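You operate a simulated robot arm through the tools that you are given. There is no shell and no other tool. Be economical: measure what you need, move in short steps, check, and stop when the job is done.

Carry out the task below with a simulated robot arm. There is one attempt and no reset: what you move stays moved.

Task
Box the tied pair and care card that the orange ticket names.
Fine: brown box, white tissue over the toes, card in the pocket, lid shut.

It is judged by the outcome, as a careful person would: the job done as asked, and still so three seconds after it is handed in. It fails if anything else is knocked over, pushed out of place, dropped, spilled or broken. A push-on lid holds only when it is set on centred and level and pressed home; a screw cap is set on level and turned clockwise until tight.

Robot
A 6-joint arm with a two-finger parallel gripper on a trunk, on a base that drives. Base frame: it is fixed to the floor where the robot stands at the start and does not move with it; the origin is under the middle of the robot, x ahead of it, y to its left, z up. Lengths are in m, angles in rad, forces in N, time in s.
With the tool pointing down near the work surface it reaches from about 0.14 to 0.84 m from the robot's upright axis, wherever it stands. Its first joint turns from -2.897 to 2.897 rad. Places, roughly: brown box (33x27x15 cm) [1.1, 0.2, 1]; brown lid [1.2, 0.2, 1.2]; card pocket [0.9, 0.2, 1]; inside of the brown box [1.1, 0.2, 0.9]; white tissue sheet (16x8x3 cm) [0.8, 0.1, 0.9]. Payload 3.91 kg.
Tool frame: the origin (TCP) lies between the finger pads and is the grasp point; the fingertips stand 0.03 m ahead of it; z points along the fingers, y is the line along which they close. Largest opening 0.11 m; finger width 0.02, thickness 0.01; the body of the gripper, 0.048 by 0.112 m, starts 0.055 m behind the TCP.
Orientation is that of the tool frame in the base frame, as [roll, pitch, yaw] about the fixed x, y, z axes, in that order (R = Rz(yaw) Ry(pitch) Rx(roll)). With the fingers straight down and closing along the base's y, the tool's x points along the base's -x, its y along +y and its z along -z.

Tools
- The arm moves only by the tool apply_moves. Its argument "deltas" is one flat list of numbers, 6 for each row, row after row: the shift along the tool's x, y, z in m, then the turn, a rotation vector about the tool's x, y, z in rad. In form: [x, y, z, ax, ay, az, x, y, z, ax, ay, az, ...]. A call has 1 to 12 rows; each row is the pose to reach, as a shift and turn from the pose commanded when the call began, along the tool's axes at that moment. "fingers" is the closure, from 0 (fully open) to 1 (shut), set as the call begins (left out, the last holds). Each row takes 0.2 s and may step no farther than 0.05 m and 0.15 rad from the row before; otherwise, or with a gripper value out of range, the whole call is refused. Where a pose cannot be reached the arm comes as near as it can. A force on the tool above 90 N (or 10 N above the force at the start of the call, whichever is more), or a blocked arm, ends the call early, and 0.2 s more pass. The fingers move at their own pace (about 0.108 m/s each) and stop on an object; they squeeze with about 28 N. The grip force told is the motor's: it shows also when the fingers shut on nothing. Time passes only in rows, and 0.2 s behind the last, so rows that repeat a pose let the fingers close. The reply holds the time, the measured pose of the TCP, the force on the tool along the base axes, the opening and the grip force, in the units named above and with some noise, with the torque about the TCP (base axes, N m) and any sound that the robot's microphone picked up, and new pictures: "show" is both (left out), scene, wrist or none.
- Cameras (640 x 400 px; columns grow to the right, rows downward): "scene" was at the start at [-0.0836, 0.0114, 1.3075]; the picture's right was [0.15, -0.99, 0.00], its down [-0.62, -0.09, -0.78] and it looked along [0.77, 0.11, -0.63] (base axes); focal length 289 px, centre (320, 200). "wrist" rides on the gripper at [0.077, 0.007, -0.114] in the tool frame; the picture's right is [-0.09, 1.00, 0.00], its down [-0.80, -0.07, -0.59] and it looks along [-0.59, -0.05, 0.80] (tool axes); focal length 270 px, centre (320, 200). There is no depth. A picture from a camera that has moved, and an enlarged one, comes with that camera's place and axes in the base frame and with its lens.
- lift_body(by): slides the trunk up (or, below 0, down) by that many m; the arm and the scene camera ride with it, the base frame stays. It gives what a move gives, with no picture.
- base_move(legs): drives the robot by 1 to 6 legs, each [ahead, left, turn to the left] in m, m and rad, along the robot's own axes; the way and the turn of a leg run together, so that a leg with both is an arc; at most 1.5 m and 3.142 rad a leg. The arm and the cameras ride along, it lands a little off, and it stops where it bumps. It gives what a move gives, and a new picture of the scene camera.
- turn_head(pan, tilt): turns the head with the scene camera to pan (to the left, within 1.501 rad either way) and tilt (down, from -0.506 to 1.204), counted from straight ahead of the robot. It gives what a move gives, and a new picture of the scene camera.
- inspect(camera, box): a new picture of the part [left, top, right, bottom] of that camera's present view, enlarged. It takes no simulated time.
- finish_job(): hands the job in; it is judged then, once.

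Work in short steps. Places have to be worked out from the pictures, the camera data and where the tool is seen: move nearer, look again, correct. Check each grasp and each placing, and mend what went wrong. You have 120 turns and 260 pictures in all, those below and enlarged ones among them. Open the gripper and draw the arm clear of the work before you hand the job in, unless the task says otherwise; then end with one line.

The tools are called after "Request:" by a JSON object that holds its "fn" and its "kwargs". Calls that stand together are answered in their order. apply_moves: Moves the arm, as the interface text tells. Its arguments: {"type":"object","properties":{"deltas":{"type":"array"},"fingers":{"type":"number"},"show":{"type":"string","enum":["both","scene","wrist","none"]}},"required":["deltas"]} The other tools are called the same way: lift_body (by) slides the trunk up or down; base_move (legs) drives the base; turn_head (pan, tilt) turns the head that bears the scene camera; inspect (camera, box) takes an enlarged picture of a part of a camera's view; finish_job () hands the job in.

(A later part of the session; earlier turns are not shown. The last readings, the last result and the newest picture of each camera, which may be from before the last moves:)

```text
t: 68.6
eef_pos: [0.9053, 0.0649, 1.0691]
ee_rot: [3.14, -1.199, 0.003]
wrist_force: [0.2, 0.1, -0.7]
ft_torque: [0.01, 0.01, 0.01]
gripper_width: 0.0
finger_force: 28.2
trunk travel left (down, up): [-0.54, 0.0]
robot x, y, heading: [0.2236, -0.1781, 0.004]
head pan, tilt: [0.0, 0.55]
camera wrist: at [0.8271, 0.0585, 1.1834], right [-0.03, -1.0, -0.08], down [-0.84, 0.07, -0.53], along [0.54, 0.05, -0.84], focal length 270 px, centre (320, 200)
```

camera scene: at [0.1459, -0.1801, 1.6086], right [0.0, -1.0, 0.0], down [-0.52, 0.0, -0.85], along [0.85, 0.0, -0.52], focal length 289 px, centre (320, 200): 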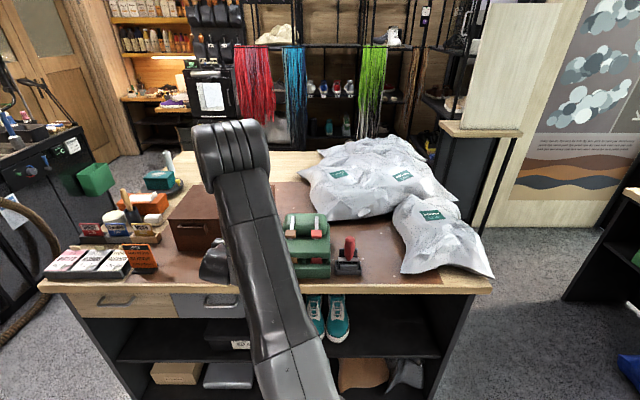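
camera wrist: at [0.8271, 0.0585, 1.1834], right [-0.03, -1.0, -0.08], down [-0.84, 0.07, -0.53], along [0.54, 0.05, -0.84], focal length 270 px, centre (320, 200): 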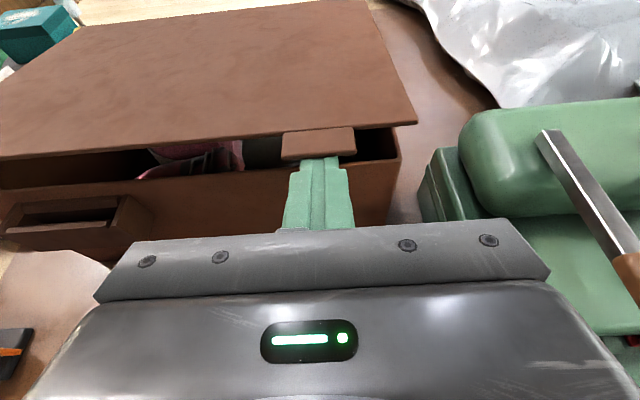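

The lid is rising easily. I follow the hinge arc, moving the fingertips up and deeper under the lid.

Request:
{"fn": "apply_moves", "kwargs": {"deltas": [0.0265, 0, -0.0028, 0, 0, 0, 0.0529, 0, -0.0059, 0, 0, 0, 0.0888, 0, 0.0148, 0, 0, 0, 0.1281, 0, 0.0424, 0, 0, 0, 0.1623, 0, 0.0667, 0, 0, 0], "show": "both"}}

```text
t: 69.8
eef_pos: [1.0278, 0.0644, 1.1952]
ee_rot: [3.139, -1.2, 0.004]
wrist_force: [0.2, 0.2, -0.3]
ft_torque: [0.0, 0.03, 0.0]
gripper_width: 0.0001
finger_force: 28.5
trunk travel left (down, up): [-0.54, 0.0]
robot x, y, heading: [0.2272, -0.1777, 0.002]
head pan, tilt: [0.0, 0.55]
camera scene: at [0.1457, -0.1803, 1.6085], right [0.0, -1.0, 0.0], down [-0.52, 0.0, -0.85], along [0.85, 0.0, -0.52], focal length 289 px, centre (320, 200)
camera wrist: at [0.9497, 0.0573, 1.3095], right [-0.03, -1.0, -0.08], down [-0.84, 0.07, -0.53], along [0.53, 0.05, -0.84], focal length 270 px, centre (320, 200)
```

scene: 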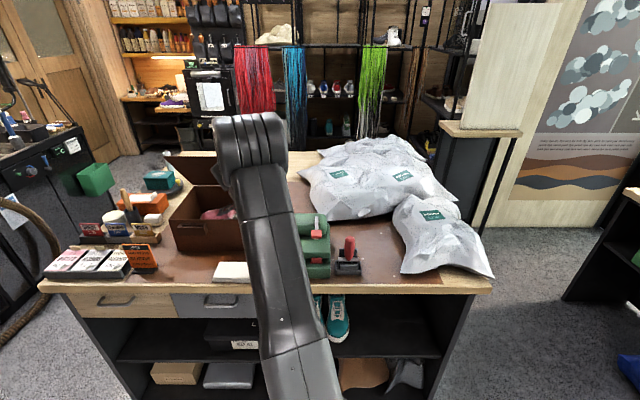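
wrist: 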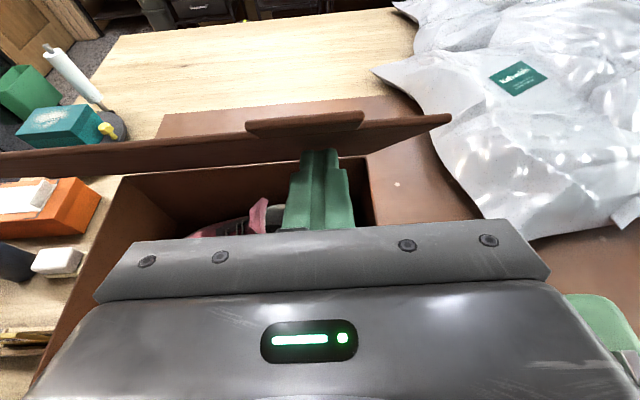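

The lid is at about 50°. I continue the arc past vertical.

Request:
{"fn": "apply_moves", "kwargs": {"deltas": [0.0342, 0, 0.0189, 0, 0, 0, 0.0625, 0, 0.0476, 0, 0, 0, 0.0851, 0, 0.0806, 0, 0, 0, 0.0996, 0, 0.1179, 0, 0, 0, 0.1046, 0, 0.1364, 0, 0, 0], "show": "both"}}

```text
t: 71.0
eef_pos: [1.1912, 0.0684, 1.2442]
ee_rot: [3.141, -1.199, 0.001]
wrist_force: [0.9, -0.2, 0.3]
ft_torque: [-0.05, 0.0, -0.01]
gripper_width: 0.0
finger_force: 28.2
trunk travel left (down, up): [-0.54, 0.0]
robot x, y, heading: [0.2235, -0.1804, -0.002]
head pan, tilt: [0.0, 0.55]
camera scene: at [0.1458, -0.1803, 1.6086], right [0.0, -1.0, 0.0], down [-0.52, 0.0, -0.85], along [0.85, 0.0, -0.52], focal length 289 px, centre (320, 200)
camera wrist: at [1.1131, 0.0596, 1.3571], right [-0.03, -1.0, -0.08], down [-0.85, 0.07, -0.53], along [0.53, 0.05, -0.84], focal length 270 px, centre (320, 200)
```

scene: 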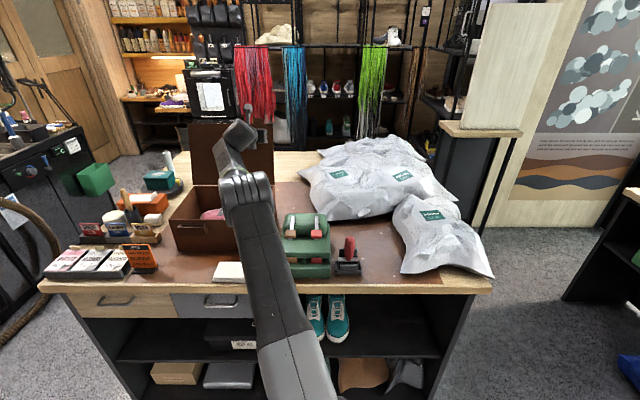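
wrist: 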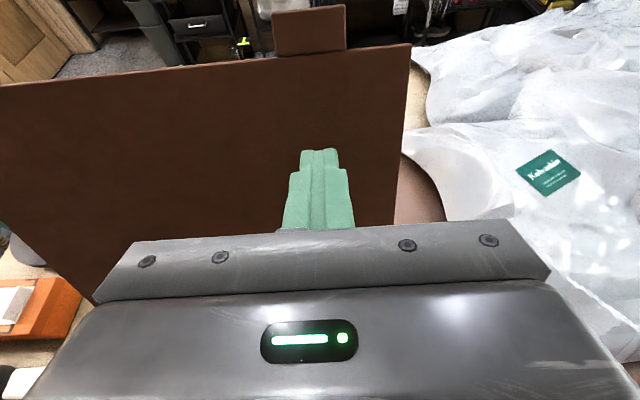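

The lid is past vertical. I withdraw straight back and see whether it stays open.

Request:
{"fn": "apply_moves", "kwargs": {"deltas": [-0.0163, 0, -0.0419, 0, 0, 0, -0.0327, 0, -0.0839, 0, 0, 0, -0.049, 0, -0.1258, 0, 0, 0, -0.0653, 0, -0.1678, 0, 0, 0, -0.0817, 0, -0.2097, 0, 0, 0, -0.098, 0, -0.2516, 0, 0, 0, -0.1089, 0, -0.2796, 0, 0, 0], "show": "both"}}

```text
t: 72.6
eef_pos: [0.889, 0.0629, 1.2457]
ee_rot: [-3.14, -1.203, 0.0]
wrist_force: [0.2, 0.7, -0.1]
ft_torque: [0.02, 0.04, -0.01]
gripper_width: 0.0003
finger_force: 27.9
trunk travel left (down, up): [-0.54, 0.0]
robot x, y, heading: [0.2202, -0.1795, 0.004]
head pan, tilt: [0.0, 0.55]
camera scene: at [0.1444, -0.1806, 1.6085], right [0.0, -1.0, 0.0], down [-0.52, 0.0, -0.85], along [0.85, 0.0, -0.52], focal length 289 px, centre (320, 200)
camera wrist: at [0.8112, 0.0571, 1.3584], right [-0.03, -1.0, -0.08], down [-0.84, 0.07, -0.53], along [0.54, 0.05, -0.84], focal length 270 px, centre (320, 200)
```

scene: 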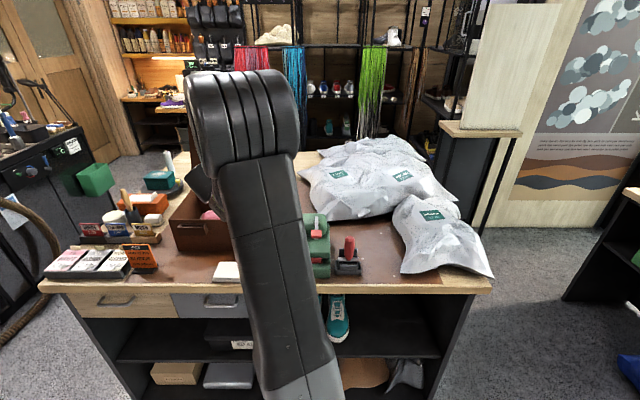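
wrist: 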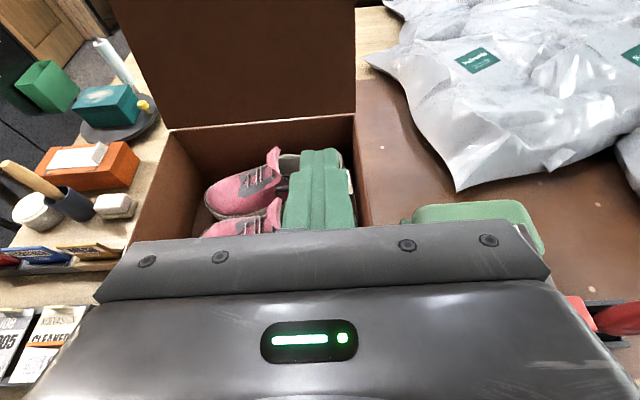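

The lid stays open and the pair lies flat with its toes at left. Next is the tissue: I point the tool straight down, then yaw 90° so the fingers close along x across its 8 cm width.

Request:
{"fn": "apply_moves", "kwargs": {"deltas": [-0.013, 0, -0.0176, 0, -0.15, 0, -0.0259, 0, -0.0352, 0, -0.3, 0, -0.0389, 0, -0.0527, 0, -0.45, 0, -0.0518, 0, -0.0703, 0, -0.6, 0, -0.0648, 0, -0.0879, 0, -0.75, 0, -0.0777, 0, -0.1055, 0, -0.9, 0, -0.0907, 0, -0.123, 0, -1.05, 0, -0.1036, 0, -0.1406, 0, -1.2, 0], "fingers": 0.0, "show": "none"}}

Request:
{"fn": "apply_moves", "kwargs": {"deltas": [0, 0, 0, 0, 0, 0.143, 0, 0, 0, 0, 0, 0.286, 0, 0, 0, 0, 0, 0.429, 0, 0, 0, 0, 0, 0.571, 0, 0, 0, 0, 0, 0.714, 0, 0, 0, 0, 0, 0.857, 0, 0, 0, 0, 0, 1.0, 0, 0, 0, 0, 0, 1.143, 0, 0, 0, 0, 0, 1.286, 0, 0, 0, 0, 0, 1.428, 0, 0, 0, 0, 0, 1.571], "show": "both"}}

```text
t: 74.4
eef_pos: [0.7218, 0.0641, 1.1984]
ee_rot: [3.141, 0.003, 0.001]
wrist_force: [0.0, -0.4, 0.7]
ft_torque: [-0.02, -0.01, -0.03]
gripper_width: 0.11
finger_force: 0.0
trunk travel left (down, up): [-0.54, 0.0]
robot x, y, heading: [0.2214, -0.1793, -0.002]
head pan, tilt: [0.0, 0.55]
```

```text
t: 76.8
eef_pos: [0.7226, 0.0645, 1.1996]
ee_rot: [3.141, -0.002, -1.573]
wrist_force: [-0.9, -0.6, 0.5]
ft_torque: [0.04, 0.02, -0.02]
gripper_width: 0.1099
finger_force: 0.1
trunk travel left (down, up): [-0.54, 0.0]
robot x, y, heading: [0.2217, -0.1785, 0.005]
head pan, tilt: [0.0, 0.55]
camera scene: at [0.1451, -0.1805, 1.6085], right [0.0, -1.0, 0.0], down [-0.52, 0.0, -0.85], along [0.85, 0.0, -0.52], focal length 289 px, centre (320, 200)
camera wrist: at [0.7165, -0.0127, 1.3135], right [-1.0, 0.09, 0.0], down [0.07, 0.8, 0.59], along [0.05, 0.59, -0.8], focal length 270 px, centre (320, 200)
```

scene: 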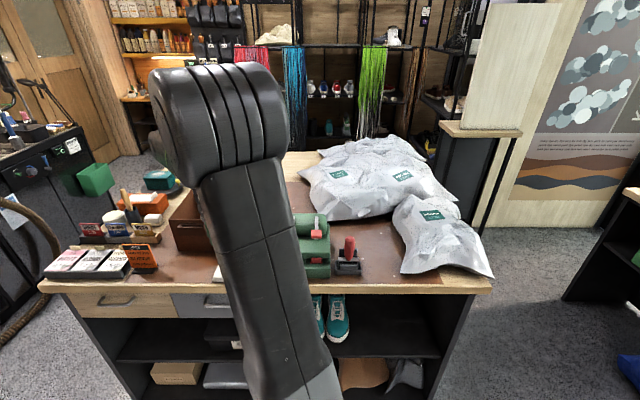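
wrist: 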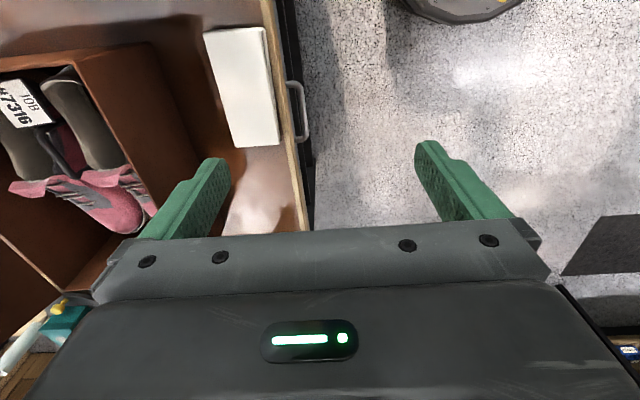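

The tissue is centred at about (0.828, 0.083), turned about -0.07 rad. I move above it and match its angle.

Request:
{"fn": "apply_moves", "kwargs": {"deltas": [-0.0037, -0.021, 0.034, 0, 0, 0.015, -0.0074, -0.042, 0.068, 0, 0, 0.03, -0.0111, -0.063, 0.102, 0, 0, 0.045, -0.0148, -0.084, 0.136, 0, 0, 0.06, -0.0185, -0.1054, 0.17, 0, 0, 0.073], "show": "wrist"}}

```text
t: 78.0
eef_pos: [0.8294, 0.0826, 1.0262]
ee_rot: [-3.141, -0.001, -1.643]
wrist_force: [0.5, 0.0, -0.3]
ft_torque: [-0.02, 0.01, 0.0]
gripper_width: 0.1098
finger_force: 0.1
trunk travel left (down, up): [-0.54, 0.0]
robot x, y, heading: [0.2208, -0.1781, 0.003]
head pan, tilt: [0.0, 0.55]
camera wrist: at [0.8184, 0.0064, 1.1419], right [-0.99, 0.16, 0.0], down [0.13, 0.79, 0.59], along [0.09, 0.59, -0.8], focal length 270 px, centre (320, 200)
```

wrist: 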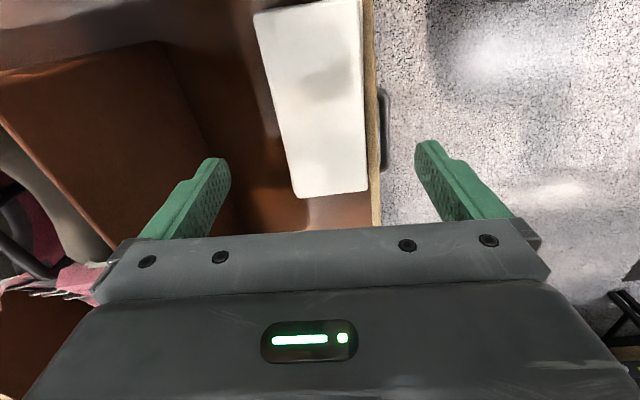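

A closer look shows the tissue actually lies straight along y, centred at (0.828, 0.087). I undo the tilt and lower around it.

Request:
{"fn": "apply_moves", "kwargs": {"deltas": [-0.001, 0.0005, 0.02, 0, 0, -0.035, -0.003, 0.001, 0.045, 0, 0, -0.071, -0.004, 0.0017, 0.07, 0, 0, -0.071, -0.004, 0.0017, 0.094, 0, 0, -0.071], "show": "wrist"}}

```text
t: 79.0
eef_pos: [0.8279, 0.0852, 0.9329]
ee_rot: [3.141, 0.0, -1.571]
wrist_force: [0.3, 0.3, 0.3]
ft_torque: [0.0, 0.03, 0.0]
gripper_width: 0.11
finger_force: 0.0
trunk travel left (down, up): [-0.54, 0.0]
robot x, y, heading: [0.2238, -0.1787, -0.0]
head pan, tilt: [0.0, 0.55]
camera wrist: at [0.8207, 0.0092, 1.0473], right [-1.0, 0.09, 0.0], down [0.07, 0.8, 0.59], along [0.05, 0.59, -0.8], focal length 270 px, centre (320, 200)
```

wrist: 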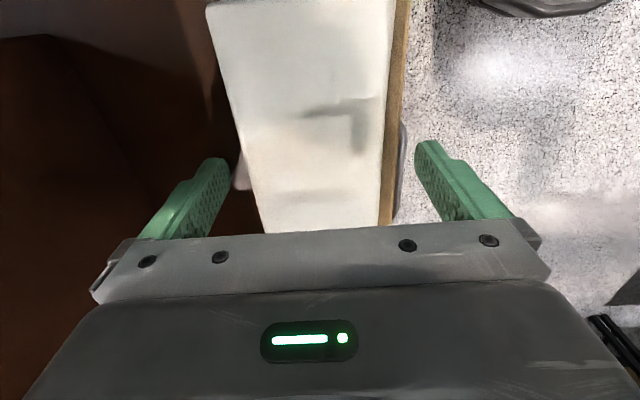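

The fingers straddle the tissue without contact. I close.

Request:
{"fn": "apply_moves", "kwargs": {"deltas": [0, 0, 0, 0, 0, 0, 0, 0, 0, 0, 0, 0, 0, 0, 0, 0, 0, 0], "fingers": 1.0, "show": "wrist"}}

```text
t: 79.8
eef_pos: [0.8254, 0.0861, 0.9318]
ee_rot: [-3.14, 0.0, -1.573]
wrist_force: [0.6, 1.0, 0.1]
ft_torque: [-0.03, -0.03, -0.01]
gripper_width: 0.0738
finger_force: 27.9
trunk travel left (down, up): [-0.54, 0.0]
robot x, y, heading: [0.2249, -0.1773, 0.009]
head pan, tilt: [0.0, 0.55]
camera wrist: at [0.8203, 0.0091, 1.0476], right [-1.0, 0.09, 0.0], down [0.07, 0.8, 0.59], along [0.05, 0.59, -0.8], focal length 270 px, centre (320, 200)
```

wrist: 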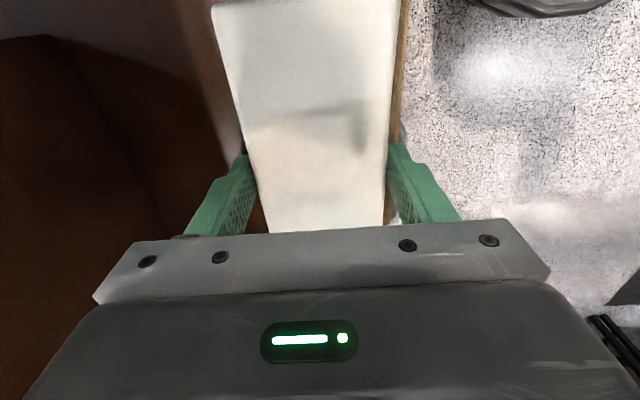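

The tissue is gripped (7.4 cm). I lift it and rotate it so its long side will run across both toes.

Request:
{"fn": "apply_moves", "kwargs": {"deltas": [0, 0, -0.04, 0, 0, 0, 0, 0, -0.08, 0, 0, 0, 0, 0, -0.12, 0, 0, 0, 0, 0, -0.16, 0, 0, 0, 0, 0, -0.2, 0, 0, 0, 0, 0.03, -0.235, 0, 0, 0, 0, 0.06, -0.27, 0, 0, 0, 0, 0.1, -0.29, 0, 0, 0, 0, 0.14, -0.3, 0, 0, 0], "show": "none"}}

Request:
{"fn": "apply_moves", "kwargs": {"deltas": [0, 0, 0, 0, 0, 0.143, 0, 0, 0, 0, 0, 0.286, 0, 0, 0, 0, 0, 0.429, 0, 0, 0, 0, 0, 0.571, 0, 0, 0, 0, 0, 0.714, 0, 0, 0, 0, 0, 0.857, 0, 0, 0, 0, 0, 1.0, 0, 0, 0, 0, 0, 1.143, 0, 0, 0, 0, 0, 1.286, 0, 0, 0, 0, 0, 1.428, 0, 0, 0, 0, 0, 1.571], "show": "wrist"}}

Request:
{"fn": "base_move", "kwargs": {"legs": [[0, 0.33, 0], [0.07, 0, 0]]}}

```text
t: 81.8
eef_pos: [0.6866, 0.0866, 1.2359]
ee_rot: [-3.14, 0.001, -1.573]
wrist_force: [0.1, 0.3, -0.7]
ft_torque: [0.0, -0.03, 0.01]
gripper_width: 0.0735
finger_force: 27.7
trunk travel left (down, up): [-0.54, 0.0]
robot x, y, heading: [0.2243, -0.1797, 0.004]
head pan, tilt: [0.0, 0.55]
```

```text
t: 84.2
eef_pos: [0.6857, 0.0873, 1.2342]
ee_rot: [-3.141, 0.002, 3.138]
wrist_force: [0.8, 0.3, 0.5]
ft_torque: [-0.01, 0.03, 0.01]
gripper_width: 0.0736
finger_force: 28.3
trunk travel left (down, up): [-0.54, 0.0]
robot x, y, heading: [0.2238, -0.1756, 0.002]
head pan, tilt: [0.0, 0.55]
camera wrist: at [0.6105, 0.0942, 1.3494], right [0.09, 1.0, 0.0], down [0.8, -0.07, 0.59], along [0.59, -0.05, -0.8], focal length 270 px, centre (320, 200)
```

wrist: 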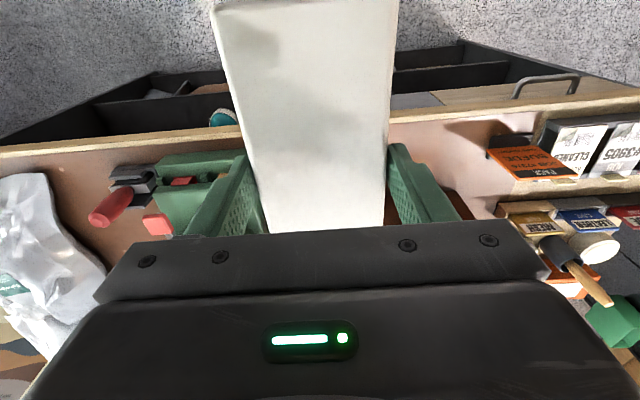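

```text
t: 87.0
eef_pos: [0.7548, 0.4177, 1.2337]
ee_rot: [3.141, 0.0, -3.141]
wrist_force: [-0.3, -0.5, -0.1]
ft_torque: [0.01, 0.04, 0.02]
gripper_width: 0.0736
finger_force: 28.1
trunk travel left (down, up): [-0.54, 0.0]
robot x, y, heading: [0.2924, 0.1495, 0.006]
head pan, tilt: [0.0, 0.55]
camera scene: at [0.2151, 0.1492, 1.6086], right [0.0, -1.0, 0.0], down [-0.52, 0.0, -0.85], along [0.85, 0.0, -0.52], focal length 289 px, centre (320, 200)
```

scene: 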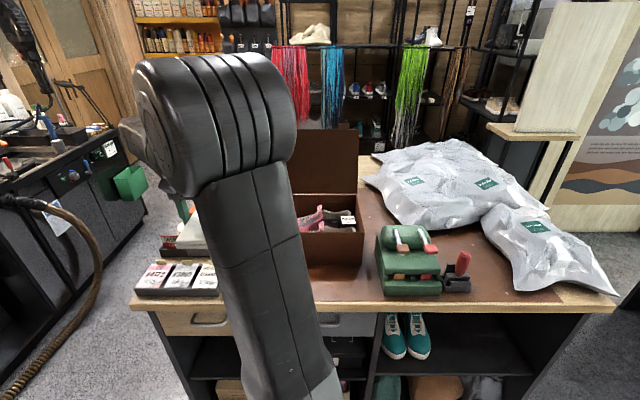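

Robot at (0.29, 0.15) with the arm to the left; I zoom in to see the toes' position.

Request:
{"fn": "inspect", "kwargs": {"camera": "scene", "box": [250, 120, 410, 280]}}

```text
2.50 times, centred on (330, 200) of scene
camera zoom: at [0.2151, 0.1492, 1.6086], right [0.0, -1.0, 0.0], down [-0.52, 0.0, -0.85], along [0.85, 0.0, -0.52], focal length 723 px, centre (295, 200)
```

zoom: 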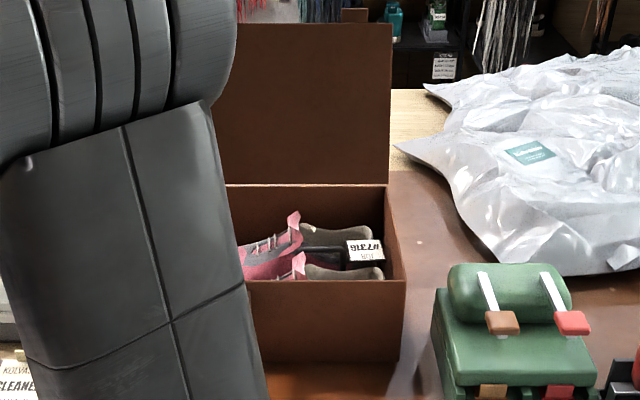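

I carry the tissue over the toe end of the box (target 1.07, 0.248).

Request:
{"fn": "apply_moves", "kwargs": {"deltas": [-0.039, -0.021, 0, 0, 0, 0, -0.079, -0.0425, 0, 0, 0, 0, -0.118, -0.064, 0, 0, 0, 0, -0.1575, -0.085, 0, 0, 0, 0, -0.197, -0.106, 0, 0, 0, 0, -0.236, -0.1275, 0, 0, 0, 0, -0.2755, -0.149, 0, 0, 0, 0, -0.315, -0.17, 0, 0, 0, 0, -0.315, -0.17, 0.04, 0, 0, 0, -0.315, -0.17, 0.08, 0, 0, 0], "show": "both"}}

Request:
{"fn": "inspect", "kwargs": {"camera": "scene", "box": [230, 110, 390, 270]}}

```text
t: 89.2
eef_pos: [1.0705, 0.2457, 1.1542]
ee_rot: [3.141, 0.001, 3.141]
wrist_force: [-0.4, -0.7, -0.7]
ft_torque: [0.02, 0.0, 0.01]
gripper_width: 0.0736
finger_force: 28.3
trunk travel left (down, up): [-0.54, 0.0]
robot x, y, heading: [0.2914, 0.1512, 0.008]
head pan, tilt: [0.0, 0.55]
camera scene: at [0.2148, 0.1493, 1.6086], right [0.0, -1.0, 0.0], down [-0.52, 0.0, -0.85], along [0.85, 0.0, -0.52], focal length 289 px, centre (320, 200)
camera wrist: at [0.9947, 0.2525, 1.2698], right [0.09, 1.0, 0.0], down [0.8, -0.07, 0.59], along [0.59, -0.05, -0.8], focal length 270 px, centre (320, 200)
```

scene: 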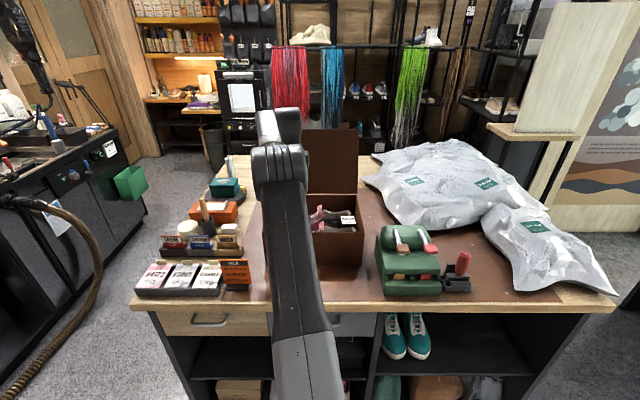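
wrist: 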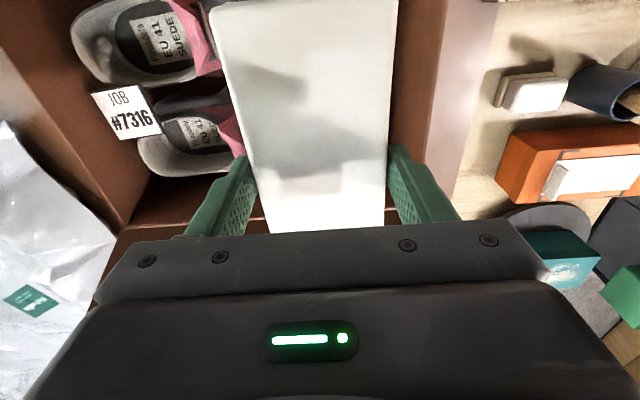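

```text
2.50 times, centred on (310, 190) of scene
camera zoom: at [0.2148, 0.1493, 1.6086], right [0.0, -1.0, 0.0], down [-0.52, 0.0, -0.85], along [0.85, 0.0, -0.52], focal length 723 px, centre (345, 225)
```

zoom: 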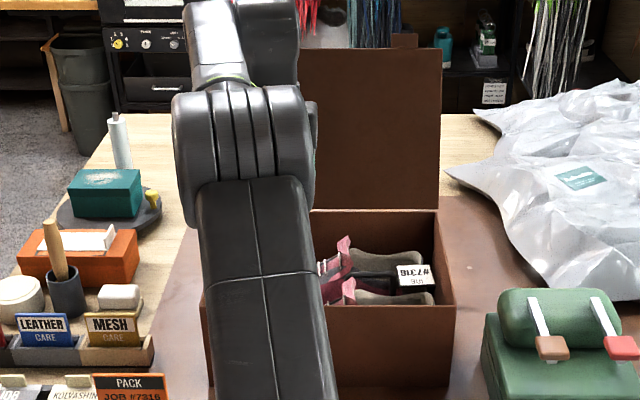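

Placement looks right over both toes. I lower into the box.

Request:
{"fn": "apply_moves", "kwargs": {"deltas": [0, 0, 0.035, 0, 0, 0, 0, 0, 0.07, 0, 0, 0, 0, 0, 0.1, 0, 0, 0, 0, 0, 0.125, 0, 0, 0], "show": "wrist"}}

```text
t: 90.2
eef_pos: [1.0709, 0.2467, 1.0294]
ee_rot: [3.141, -0.001, -3.14]
wrist_force: [0.4, 1.0, -0.1]
ft_torque: [-0.03, -0.01, -0.02]
gripper_width: 0.0735
finger_force: 27.6
trunk travel left (down, up): [-0.54, 0.0]
robot x, y, heading: [0.2922, 0.1549, 0.009]
head pan, tilt: [0.0, 0.55]
camera wrist: at [0.995, 0.2536, 1.144], right [0.09, 1.0, 0.0], down [0.8, -0.07, 0.59], along [0.59, -0.05, -0.8], focal length 270 px, centre (320, 200)
```

wrist: 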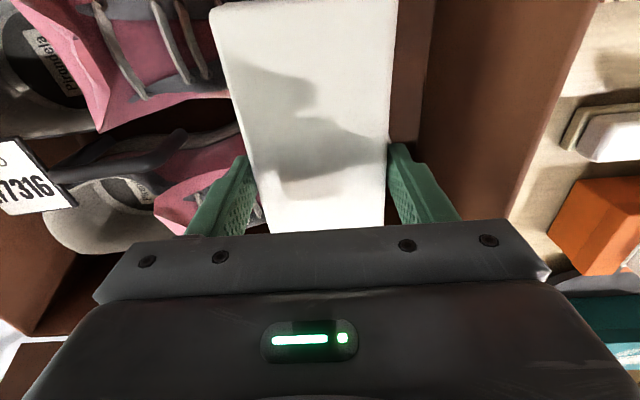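

No contact yet. I shift 0.8 cm toward the toe wall and lower in small steps until it touches.

Request:
{"fn": "apply_moves", "kwargs": {"deltas": [0, 0.008, 0.01, 0, 0, 0, 0, 0.008, 0.02, 0, 0, 0, 0, 0.008, 0.03, 0, 0, 0], "show": "none"}}

```text
t: 91.0
eef_pos: [1.0714, 0.2552, 1.0026]
ee_rot: [3.141, 0.006, -3.141]
wrist_force: [-0.8, 0.6, 13.8]
ft_torque: [-0.45, -0.48, 0.02]
gripper_width: 0.0738
finger_force: 27.8
trunk travel left (down, up): [-0.54, 0.0]
robot x, y, heading: [0.2907, 0.1536, 0.006]
head pan, tilt: [0.0, 0.55]
```

Contact at 14 N. I open a little and rise straight up.

Request:
{"fn": "apply_moves", "kwargs": {"deltas": [0, 0, -0.003, 0, 0, 0, 0, 0, -0.003, 0, 0, 0, 0, 0, -0.003, 0, 0, 0], "fingers": 0.14, "show": "none"}}

Request:
{"fn": "apply_moves", "kwargs": {"deltas": [0, 0, -0.04, 0, 0, 0, 0, 0, -0.08, 0, 0, 0, 0, 0, -0.12, 0, 0, 0, 0, 0, -0.16, 0, 0, 0, 0, 0, -0.2, 0, 0, 0], "show": "both"}}

```text
t: 91.8
eef_pos: [1.0704, 0.2538, 1.0021]
ee_rot: [-3.141, 0.0, 3.141]
wrist_force: [-0.7, -0.8, -0.7]
ft_torque: [-0.01, -0.02, -0.01]
gripper_width: 0.0946
finger_force: 0.0
trunk travel left (down, up): [-0.54, 0.0]
robot x, y, heading: [0.2929, 0.1539, 0.004]
head pan, tilt: [0.0, 0.55]
```

```text
t: 93.0
eef_pos: [1.0718, 0.2555, 1.2019]
ee_rot: [-3.141, -0.002, -3.14]
wrist_force: [0.8, 0.7, 0.0]
ft_torque: [0.0, 0.04, 0.02]
gripper_width: 0.0946
finger_force: 0.0
trunk travel left (down, up): [-0.54, 0.0]
robot x, y, heading: [0.2924, 0.1514, 0.004]
head pan, tilt: [0.0, 0.55]
camera scene: at [0.2136, 0.1492, 1.6085], right [0.0, -1.0, 0.0], down [-0.52, 0.0, -0.85], along [0.85, 0.0, -0.52], focal length 289 px, centre (320, 200)
camera wrist: at [0.9963, 0.2628, 1.3175], right [0.09, 1.0, 0.0], down [0.8, -0.07, 0.59], along [0.59, -0.05, -0.8], focal length 270 px, centre (320, 200)
```

scene: 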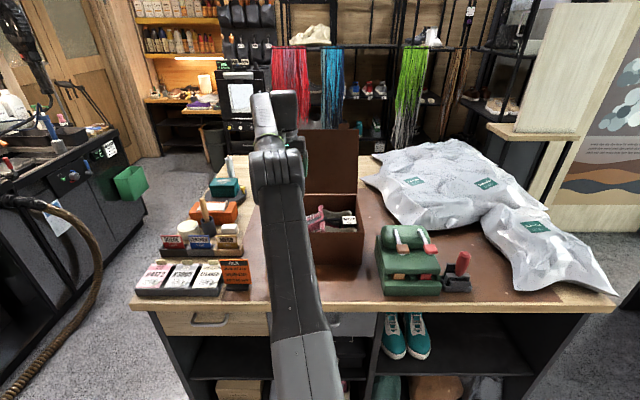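
wrist: 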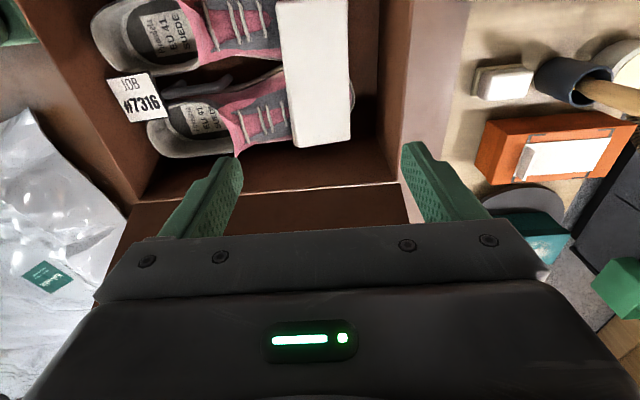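

The tissue lies across both toes. I withdraw toward the robot, watching the lid, and turn the tool back to yaw -90° for the card.

Request:
{"fn": "apply_moves", "kwargs": {"deltas": [0, 0, -0.04, 0, 0, 0, 0, 0, -0.08, 0, 0, 0, 0.045, 0, -0.08, 0, 0, 0, 0.09, 0, -0.08, 0, 0, 0, 0.135, 0, -0.08, 0, 0, 0, 0.18, 0, -0.08, 0, 0, 0, 0.225, 0, -0.08, 0, 0, 0, 0.27, 0, -0.08, 0, 0, 0, 0.315, 0, -0.08, 0, 0, 0, 0.35, 0, -0.08, 0, 0, 0], "show": "wrist"}}

Request:
{"fn": "apply_moves", "kwargs": {"deltas": [0, 0, 0, 0, 0, -0.143, 0, 0, 0, 0, 0, -0.286, 0, 0, 0, 0, 0, -0.429, 0, 0, 0, 0, 0, -0.571, 0, 0, 0, 0, 0, -0.714, 0, 0, 0, 0, 0, -0.857, 0, 0, 0, 0, 0, -1.0, 0, 0, 0, 0, 0, -1.143, 0, 0, 0, 0, 0, -1.286, 0, 0, 0, 0, 0, -1.428, 0, 0, 0, 0, 0, -1.571], "show": "scene"}}

```text
t: 95.2
eef_pos: [0.7176, 0.2548, 1.2822]
ee_rot: [-3.141, 0.002, 3.142]
wrist_force: [-0.9, -0.1, 0.8]
ft_torque: [-0.02, 0.01, 0.02]
gripper_width: 0.0945
finger_force: 0.1
out of reach, approached as far as the arm can: row 1, 2
trunk travel left (down, up): [-0.54, 0.0]
robot x, y, heading: [0.293, 0.1539, 0.005]
head pan, tilt: [0.0, 0.55]
camera wrist: at [0.6415, 0.2613, 1.3971], right [0.09, 1.0, 0.0], down [0.8, -0.07, 0.6], along [0.59, -0.05, -0.8], focal length 270 px, centre (320, 200)
```

wrist: 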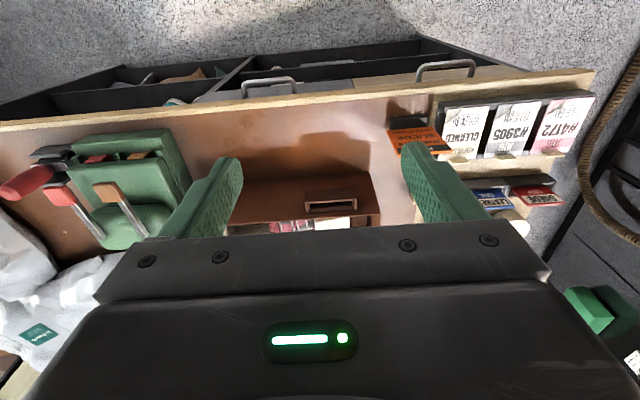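

```text
t: 97.6
eef_pos: [0.7197, 0.2552, 1.2829]
ee_rot: [-3.14, 0.001, -1.568]
wrist_force: [0.5, 0.1, -0.7]
ft_torque: [0.01, -0.01, 0.0]
gripper_width: 0.0947
finger_force: 0.1
trunk travel left (down, up): [-0.54, 0.0]
robot x, y, heading: [0.2941, 0.146, 0.008]
head pan, tilt: [0.0, 0.55]
camera scene: at [0.2135, 0.1492, 1.6085], right [0.0, -1.0, 0.0], down [-0.52, 0.0, -0.85], along [0.85, 0.0, -0.52], focal length 289 px, centre (320, 200)
```

scene: 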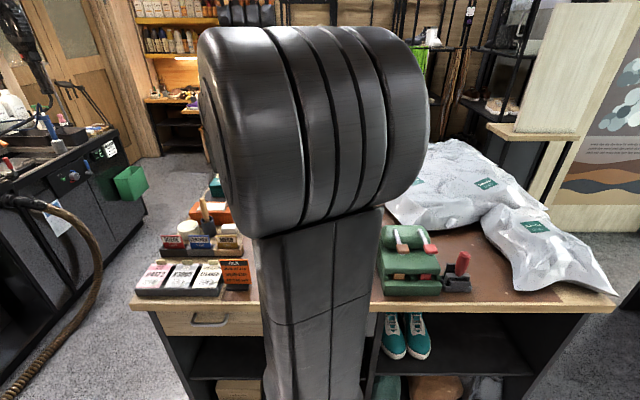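

The box is still open with the tissue in place. I drive left toward the care cards.

Request:
{"fn": "base_move", "kwargs": {"legs": [[0, 0.36, 0]]}}

Request:
{"fn": "inspect", "kwargs": {"camera": "wrist", "box": [0, 0, 640, 400]}}

Request:
{"fn": "inspect", "kwargs": {"camera": "scene", "box": [160, 120, 400, 320]}}

```text
t: 99.9
eef_pos: [0.7181, 0.6149, 1.2823]
ee_rot: [-3.142, -0.001, -1.576]
wrist_force: [0.3, 1.0, -0.3]
ft_torque: [0.01, 0.02, -0.03]
gripper_width: 0.0947
finger_force: 0.1
trunk travel left (down, up): [-0.54, 0.0]
robot x, y, heading: [0.2928, 0.5114, -0.003]
head pan, tilt: [0.0, 0.55]
camera scene: at [0.2126, 0.5109, 1.6085], right [0.0, -1.0, 0.0], down [-0.52, 0.0, -0.85], along [0.85, 0.0, -0.52], focal length 289 px, centre (320, 200)
```

scene: 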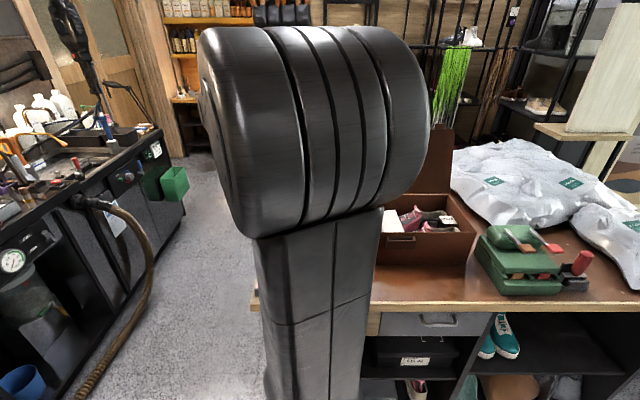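

```text
1.00 times, centred on (320, 200) of wrist (not enlarged: the box is as wide or as high as the picture)
camera zoom: at [0.7131, 0.5375, 1.3969], right [-1.0, 0.09, 0.0], down [0.07, 0.8, 0.59], along [0.06, 0.59, -0.8], focal length 270 px, centre (320, 200)
```

zoom: 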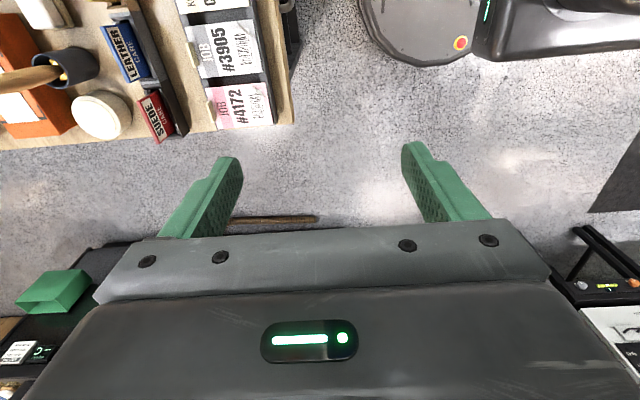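

```text
2.00 times, centred on (280, 220) of scene
camera zoom: at [0.2126, 0.5109, 1.6085], right [0.0, -1.0, 0.0], down [-0.52, 0.0, -0.85], along [0.85, 0.0, -0.52], focal length 579 px, centre (400, 160)
```

zoom: 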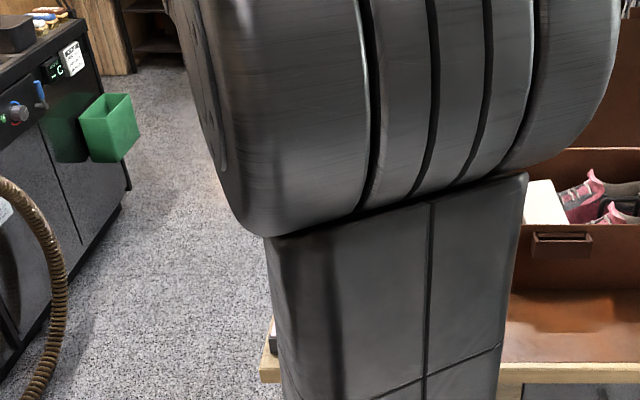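

The SUEDE card's top edge runs y≈0.628–0.698 at x≈0.996, z≈0.988, about vertical. I narrow the fingers and move above it.

Request:
{"fn": "apply_moves", "kwargs": {"deltas": [-0.0069, -0.0397, 0.0, 0, 0, 0, -0.0137, -0.0794, 0.0, 0, 0, 0, -0.0206, -0.119, 0.0, 0, 0, 0, -0.0274, -0.1589, 0.03, 0, 0, 0, -0.0343, -0.1986, 0.06, 0, 0, 0, -0.0411, -0.238, 0.09, 0, 0, 0, -0.048, -0.278, 0.12, 0, 0, 0, -0.048, -0.278, 0.16, 0, 0, 0], "fingers": 0.67, "show": "wrist"}}

Request:
{"fn": "inspect", "kwargs": {"camera": "wrist", "box": [220, 80, 420, 240]}}

```text
refused: row 4 steps farther than a row can; nothing moved
```

```text
2.50 times, centred on (320, 160) of wrist
camera zoom: at [0.7131, 0.5375, 1.3969], right [-1.0, 0.09, 0.0], down [0.07, 0.8, 0.59], along [0.06, 0.59, -0.8], focal length 676 px, centre (320, 300)
```

zoom: 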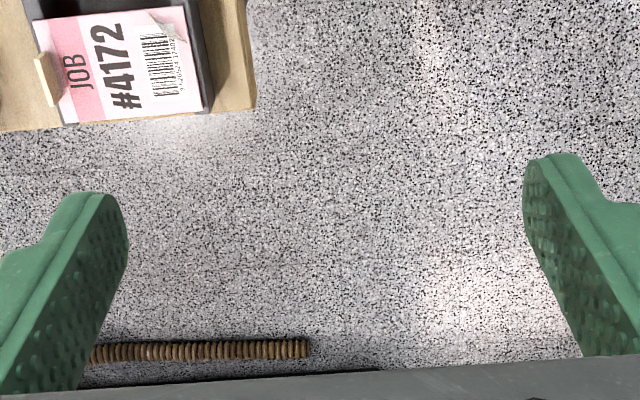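

One row was too long a step; I resend with shorter steps.

Request:
{"fn": "apply_moves", "kwargs": {"deltas": [-0.0069, -0.0397, 0.0, 0, 0, 0, -0.0137, -0.0794, 0.0, 0, 0, 0, -0.0206, -0.119, 0.0, 0, 0, 0, -0.0274, -0.1589, 0.015, 0, 0, 0, -0.0343, -0.1986, 0.03, 0, 0, 0, -0.0411, -0.238, 0.05, 0, 0, 0, -0.048, -0.278, 0.07, 0, 0, 0, -0.048, -0.278, 0.115, 0, 0, 0, -0.048, -0.278, 0.16, 0, 0, 0], "fingers": 0.67, "show": "wrist"}}

Request:
{"fn": "inspect", "kwargs": {"camera": "wrist", "box": [220, 40, 420, 240]}}

```text
t: 101.9
eef_pos: [0.9987, 0.6606, 1.1231]
ee_rot: [3.141, 0.0, -1.576]
wrist_force: [0.7, -0.2, 0.8]
ft_torque: [0.0, 0.02, 0.02]
gripper_width: 0.0363
finger_force: 0.1
trunk travel left (down, up): [-0.54, 0.0]
robot x, y, heading: [0.2923, 0.5083, 0.003]
head pan, tilt: [0.0, 0.55]
camera wrist: at [0.9929, 0.5828, 1.2377], right [-1.0, 0.09, 0.0], down [0.07, 0.8, 0.59], along [0.06, 0.59, -0.8], focal length 270 px, centre (320, 200)
```

wrist: 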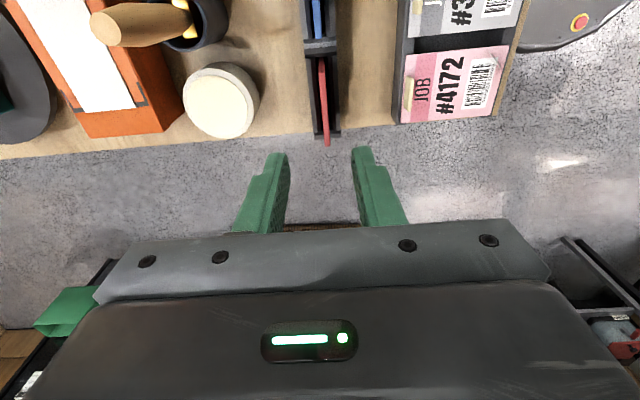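

```text
2.00 times, centred on (320, 140) of wrist
camera zoom: at [0.9929, 0.5828, 1.2377], right [-1.0, 0.09, 0.0], down [0.07, 0.8, 0.59], along [0.06, 0.59, -0.8], focal length 541 px, centre (320, 320)
```

zoom: 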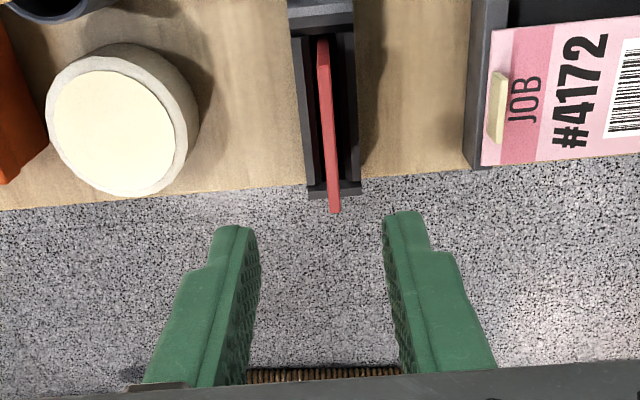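

The card is at x≈0.998, y 0.623–0.700, centred between the fingers. I descend to grip its top 3 cm.

Request:
{"fn": "apply_moves", "kwargs": {"deltas": [0, 0, 0.04, 0, 0, 0, 0, 0, 0.08, 0, 0, 0, 0, 0, 0.11, 0, 0, 0, 0, 0, 0.135, 0, 0, 0], "show": "wrist"}}

Request:
{"fn": "inspect", "kwargs": {"camera": "wrist", "box": [220, 80, 420, 240]}}

```text
t: 102.9
eef_pos: [0.9968, 0.6591, 0.9887]
ee_rot: [3.14, 0.001, -1.575]
wrist_force: [0.4, 0.8, 0.7]
ft_torque: [-0.02, 0.01, -0.01]
gripper_width: 0.0362
finger_force: 0.0
trunk travel left (down, up): [-0.54, 0.0]
robot x, y, heading: [0.2878, 0.5109, -0.002]
head pan, tilt: [0.0, 0.55]
camera wrist: at [0.9911, 0.5822, 1.1028], right [-1.0, 0.09, 0.0], down [0.07, 0.8, 0.59], along [0.06, 0.59, -0.8], focal length 270 px, centre (320, 200)
```

wrist: 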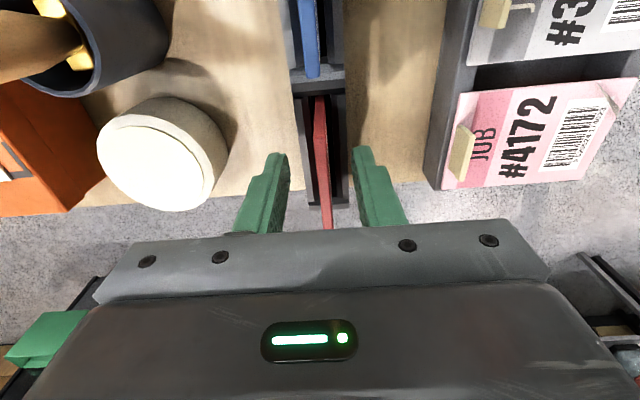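

```text
2.50 times, centred on (320, 160) of wrist
camera zoom: at [0.9911, 0.5822, 1.1028], right [-1.0, 0.09, 0.0], down [0.07, 0.8, 0.59], along [0.06, 0.59, -0.8], focal length 676 px, centre (320, 300)
```

zoom: 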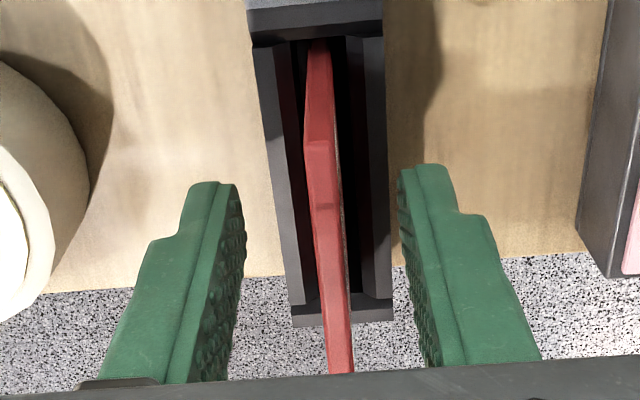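

The fingers straddle the card with clearance. I go 6 mm lower and close.

Request:
{"fn": "apply_moves", "kwargs": {"deltas": [0, 0, 0.006, 0, 0, 0, 0, 0, 0.006, 0, 0, 0, 0, 0, 0.006, 0, 0, 0], "fingers": 1.0, "show": "wrist"}}

```text
t: 103.7
eef_pos: [0.9972, 0.659, 0.9848]
ee_rot: [-3.138, 0.0, -1.575]
wrist_force: [1.4, -0.8, 16.9]
ft_torque: [0.06, -0.08, 0.02]
gripper_width: 0.0049
finger_force: 28.7
trunk travel left (down, up): [-0.54, 0.0]
robot x, y, heading: [0.2931, 0.5121, -0.003]
head pan, tilt: [0.0, 0.55]
camera wrist: at [0.99, 0.5823, 1.0992], right [-1.0, 0.09, 0.0], down [0.07, 0.8, 0.6], along [0.06, 0.59, -0.8], focal length 270 px, centre (320, 200)
```

wrist: 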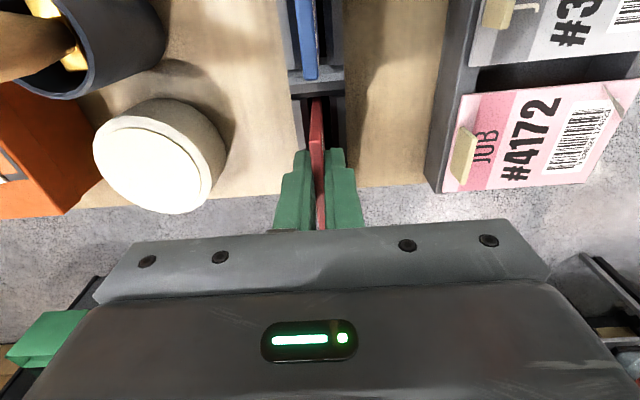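

The card is gripped (4.9 mm). I lift it clear and check it.

Request:
{"fn": "apply_moves", "kwargs": {"deltas": [0, 0, -0.04, 0, 0, 0, 0, 0, -0.08, 0, 0, 0, 0, 0, -0.12, 0, 0, 0, 0, 0, -0.16, 0, 0, 0, 0, 0, -0.2, 0, 0, 0], "show": "both"}}

Request:
{"fn": "inspect", "kwargs": {"camera": "wrist", "box": [220, 80, 420, 240]}}

Request:
{"fn": "inspect", "kwargs": {"camera": "scene", "box": [240, 120, 480, 300]}}

```text
t: 104.9
eef_pos: [0.9966, 0.6613, 1.1803]
ee_rot: [3.141, 0.001, -1.576]
wrist_force: [-0.2, 1.0, -0.3]
ft_torque: [0.02, -0.02, 0.01]
gripper_width: 0.0052
finger_force: 28.1
trunk travel left (down, up): [-0.54, 0.0]
robot x, y, heading: [0.2908, 0.5093, -0.002]
head pan, tilt: [0.0, 0.55]
camera scene: at [0.2123, 0.51, 1.6085], right [0.0, -1.0, 0.0], down [-0.52, 0.0, -0.85], along [0.85, 0.0, -0.52], focal length 289 px, centre (320, 200)
camera wrist: at [0.9899, 0.5843, 1.2954], right [-1.0, 0.09, 0.0], down [0.07, 0.8, 0.59], along [0.06, 0.59, -0.8], focal length 270 px, centre (320, 200)
```

scene: 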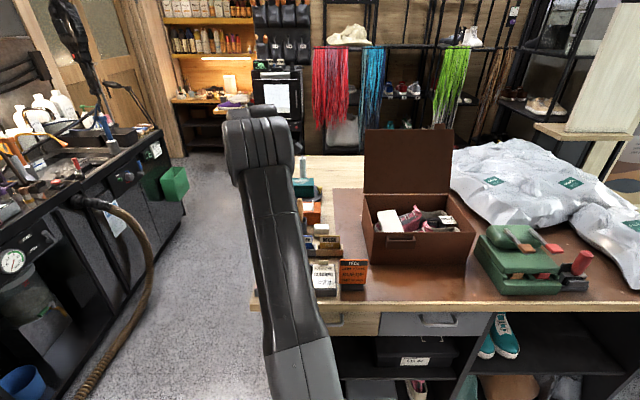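
wrist: 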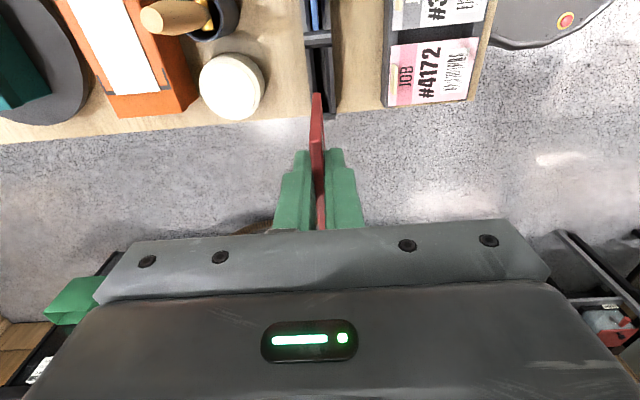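

```text
2.50 times, centred on (320, 160) of wrist
camera zoom: at [0.9899, 0.5843, 1.2954], right [-1.0, 0.09, 0.0], down [0.07, 0.8, 0.59], along [0.06, 0.59, -0.8], focal length 676 px, centre (320, 300)
```

zoom: 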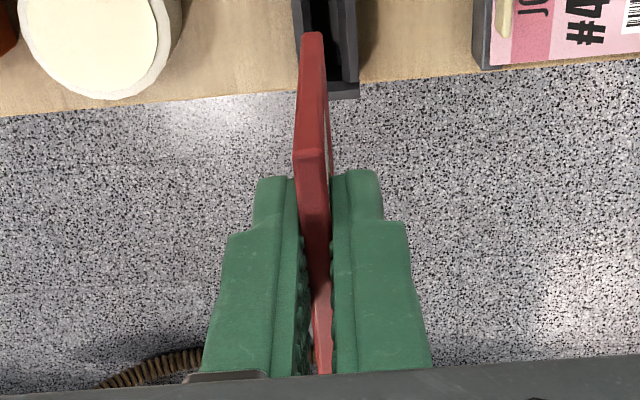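

```text
2.22 times, centred on (360, 210) of scene
camera zoom: at [0.2123, 0.51, 1.6085], right [0.0, -1.0, 0.0], down [-0.52, 0.0, -0.85], along [0.85, 0.0, -0.52], focal length 643 px, centre (231, 178)
```

zoom: 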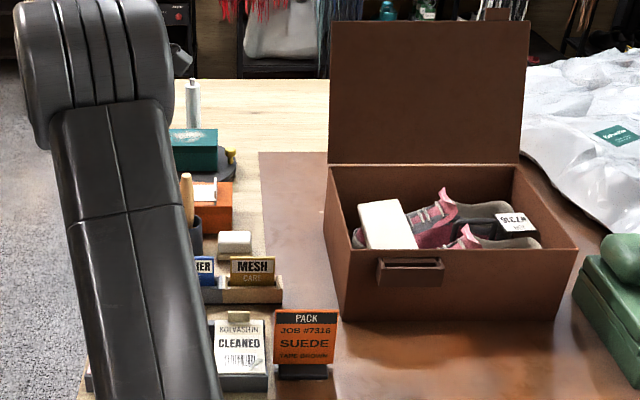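

The card hangs vertically, about 7 cm tall. Now a close zoom on the pocket.

Request:
{"fn": "inspect", "kwargs": {"camera": "scene", "box": [360, 200, 440, 260]}}

```text
6.67 times, centred on (400, 230) of scene
camera zoom: at [0.2123, 0.51, 1.6085], right [0.0, -1.0, 0.0], down [-0.52, 0.0, -0.85], along [0.85, 0.0, -0.52], focal length 1929 px, centre (-213, 0)
```

zoom: 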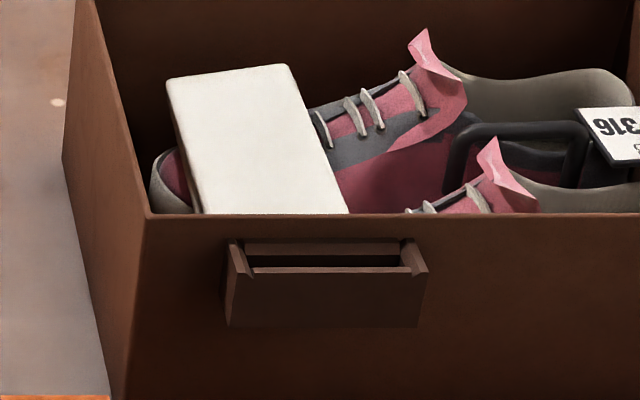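

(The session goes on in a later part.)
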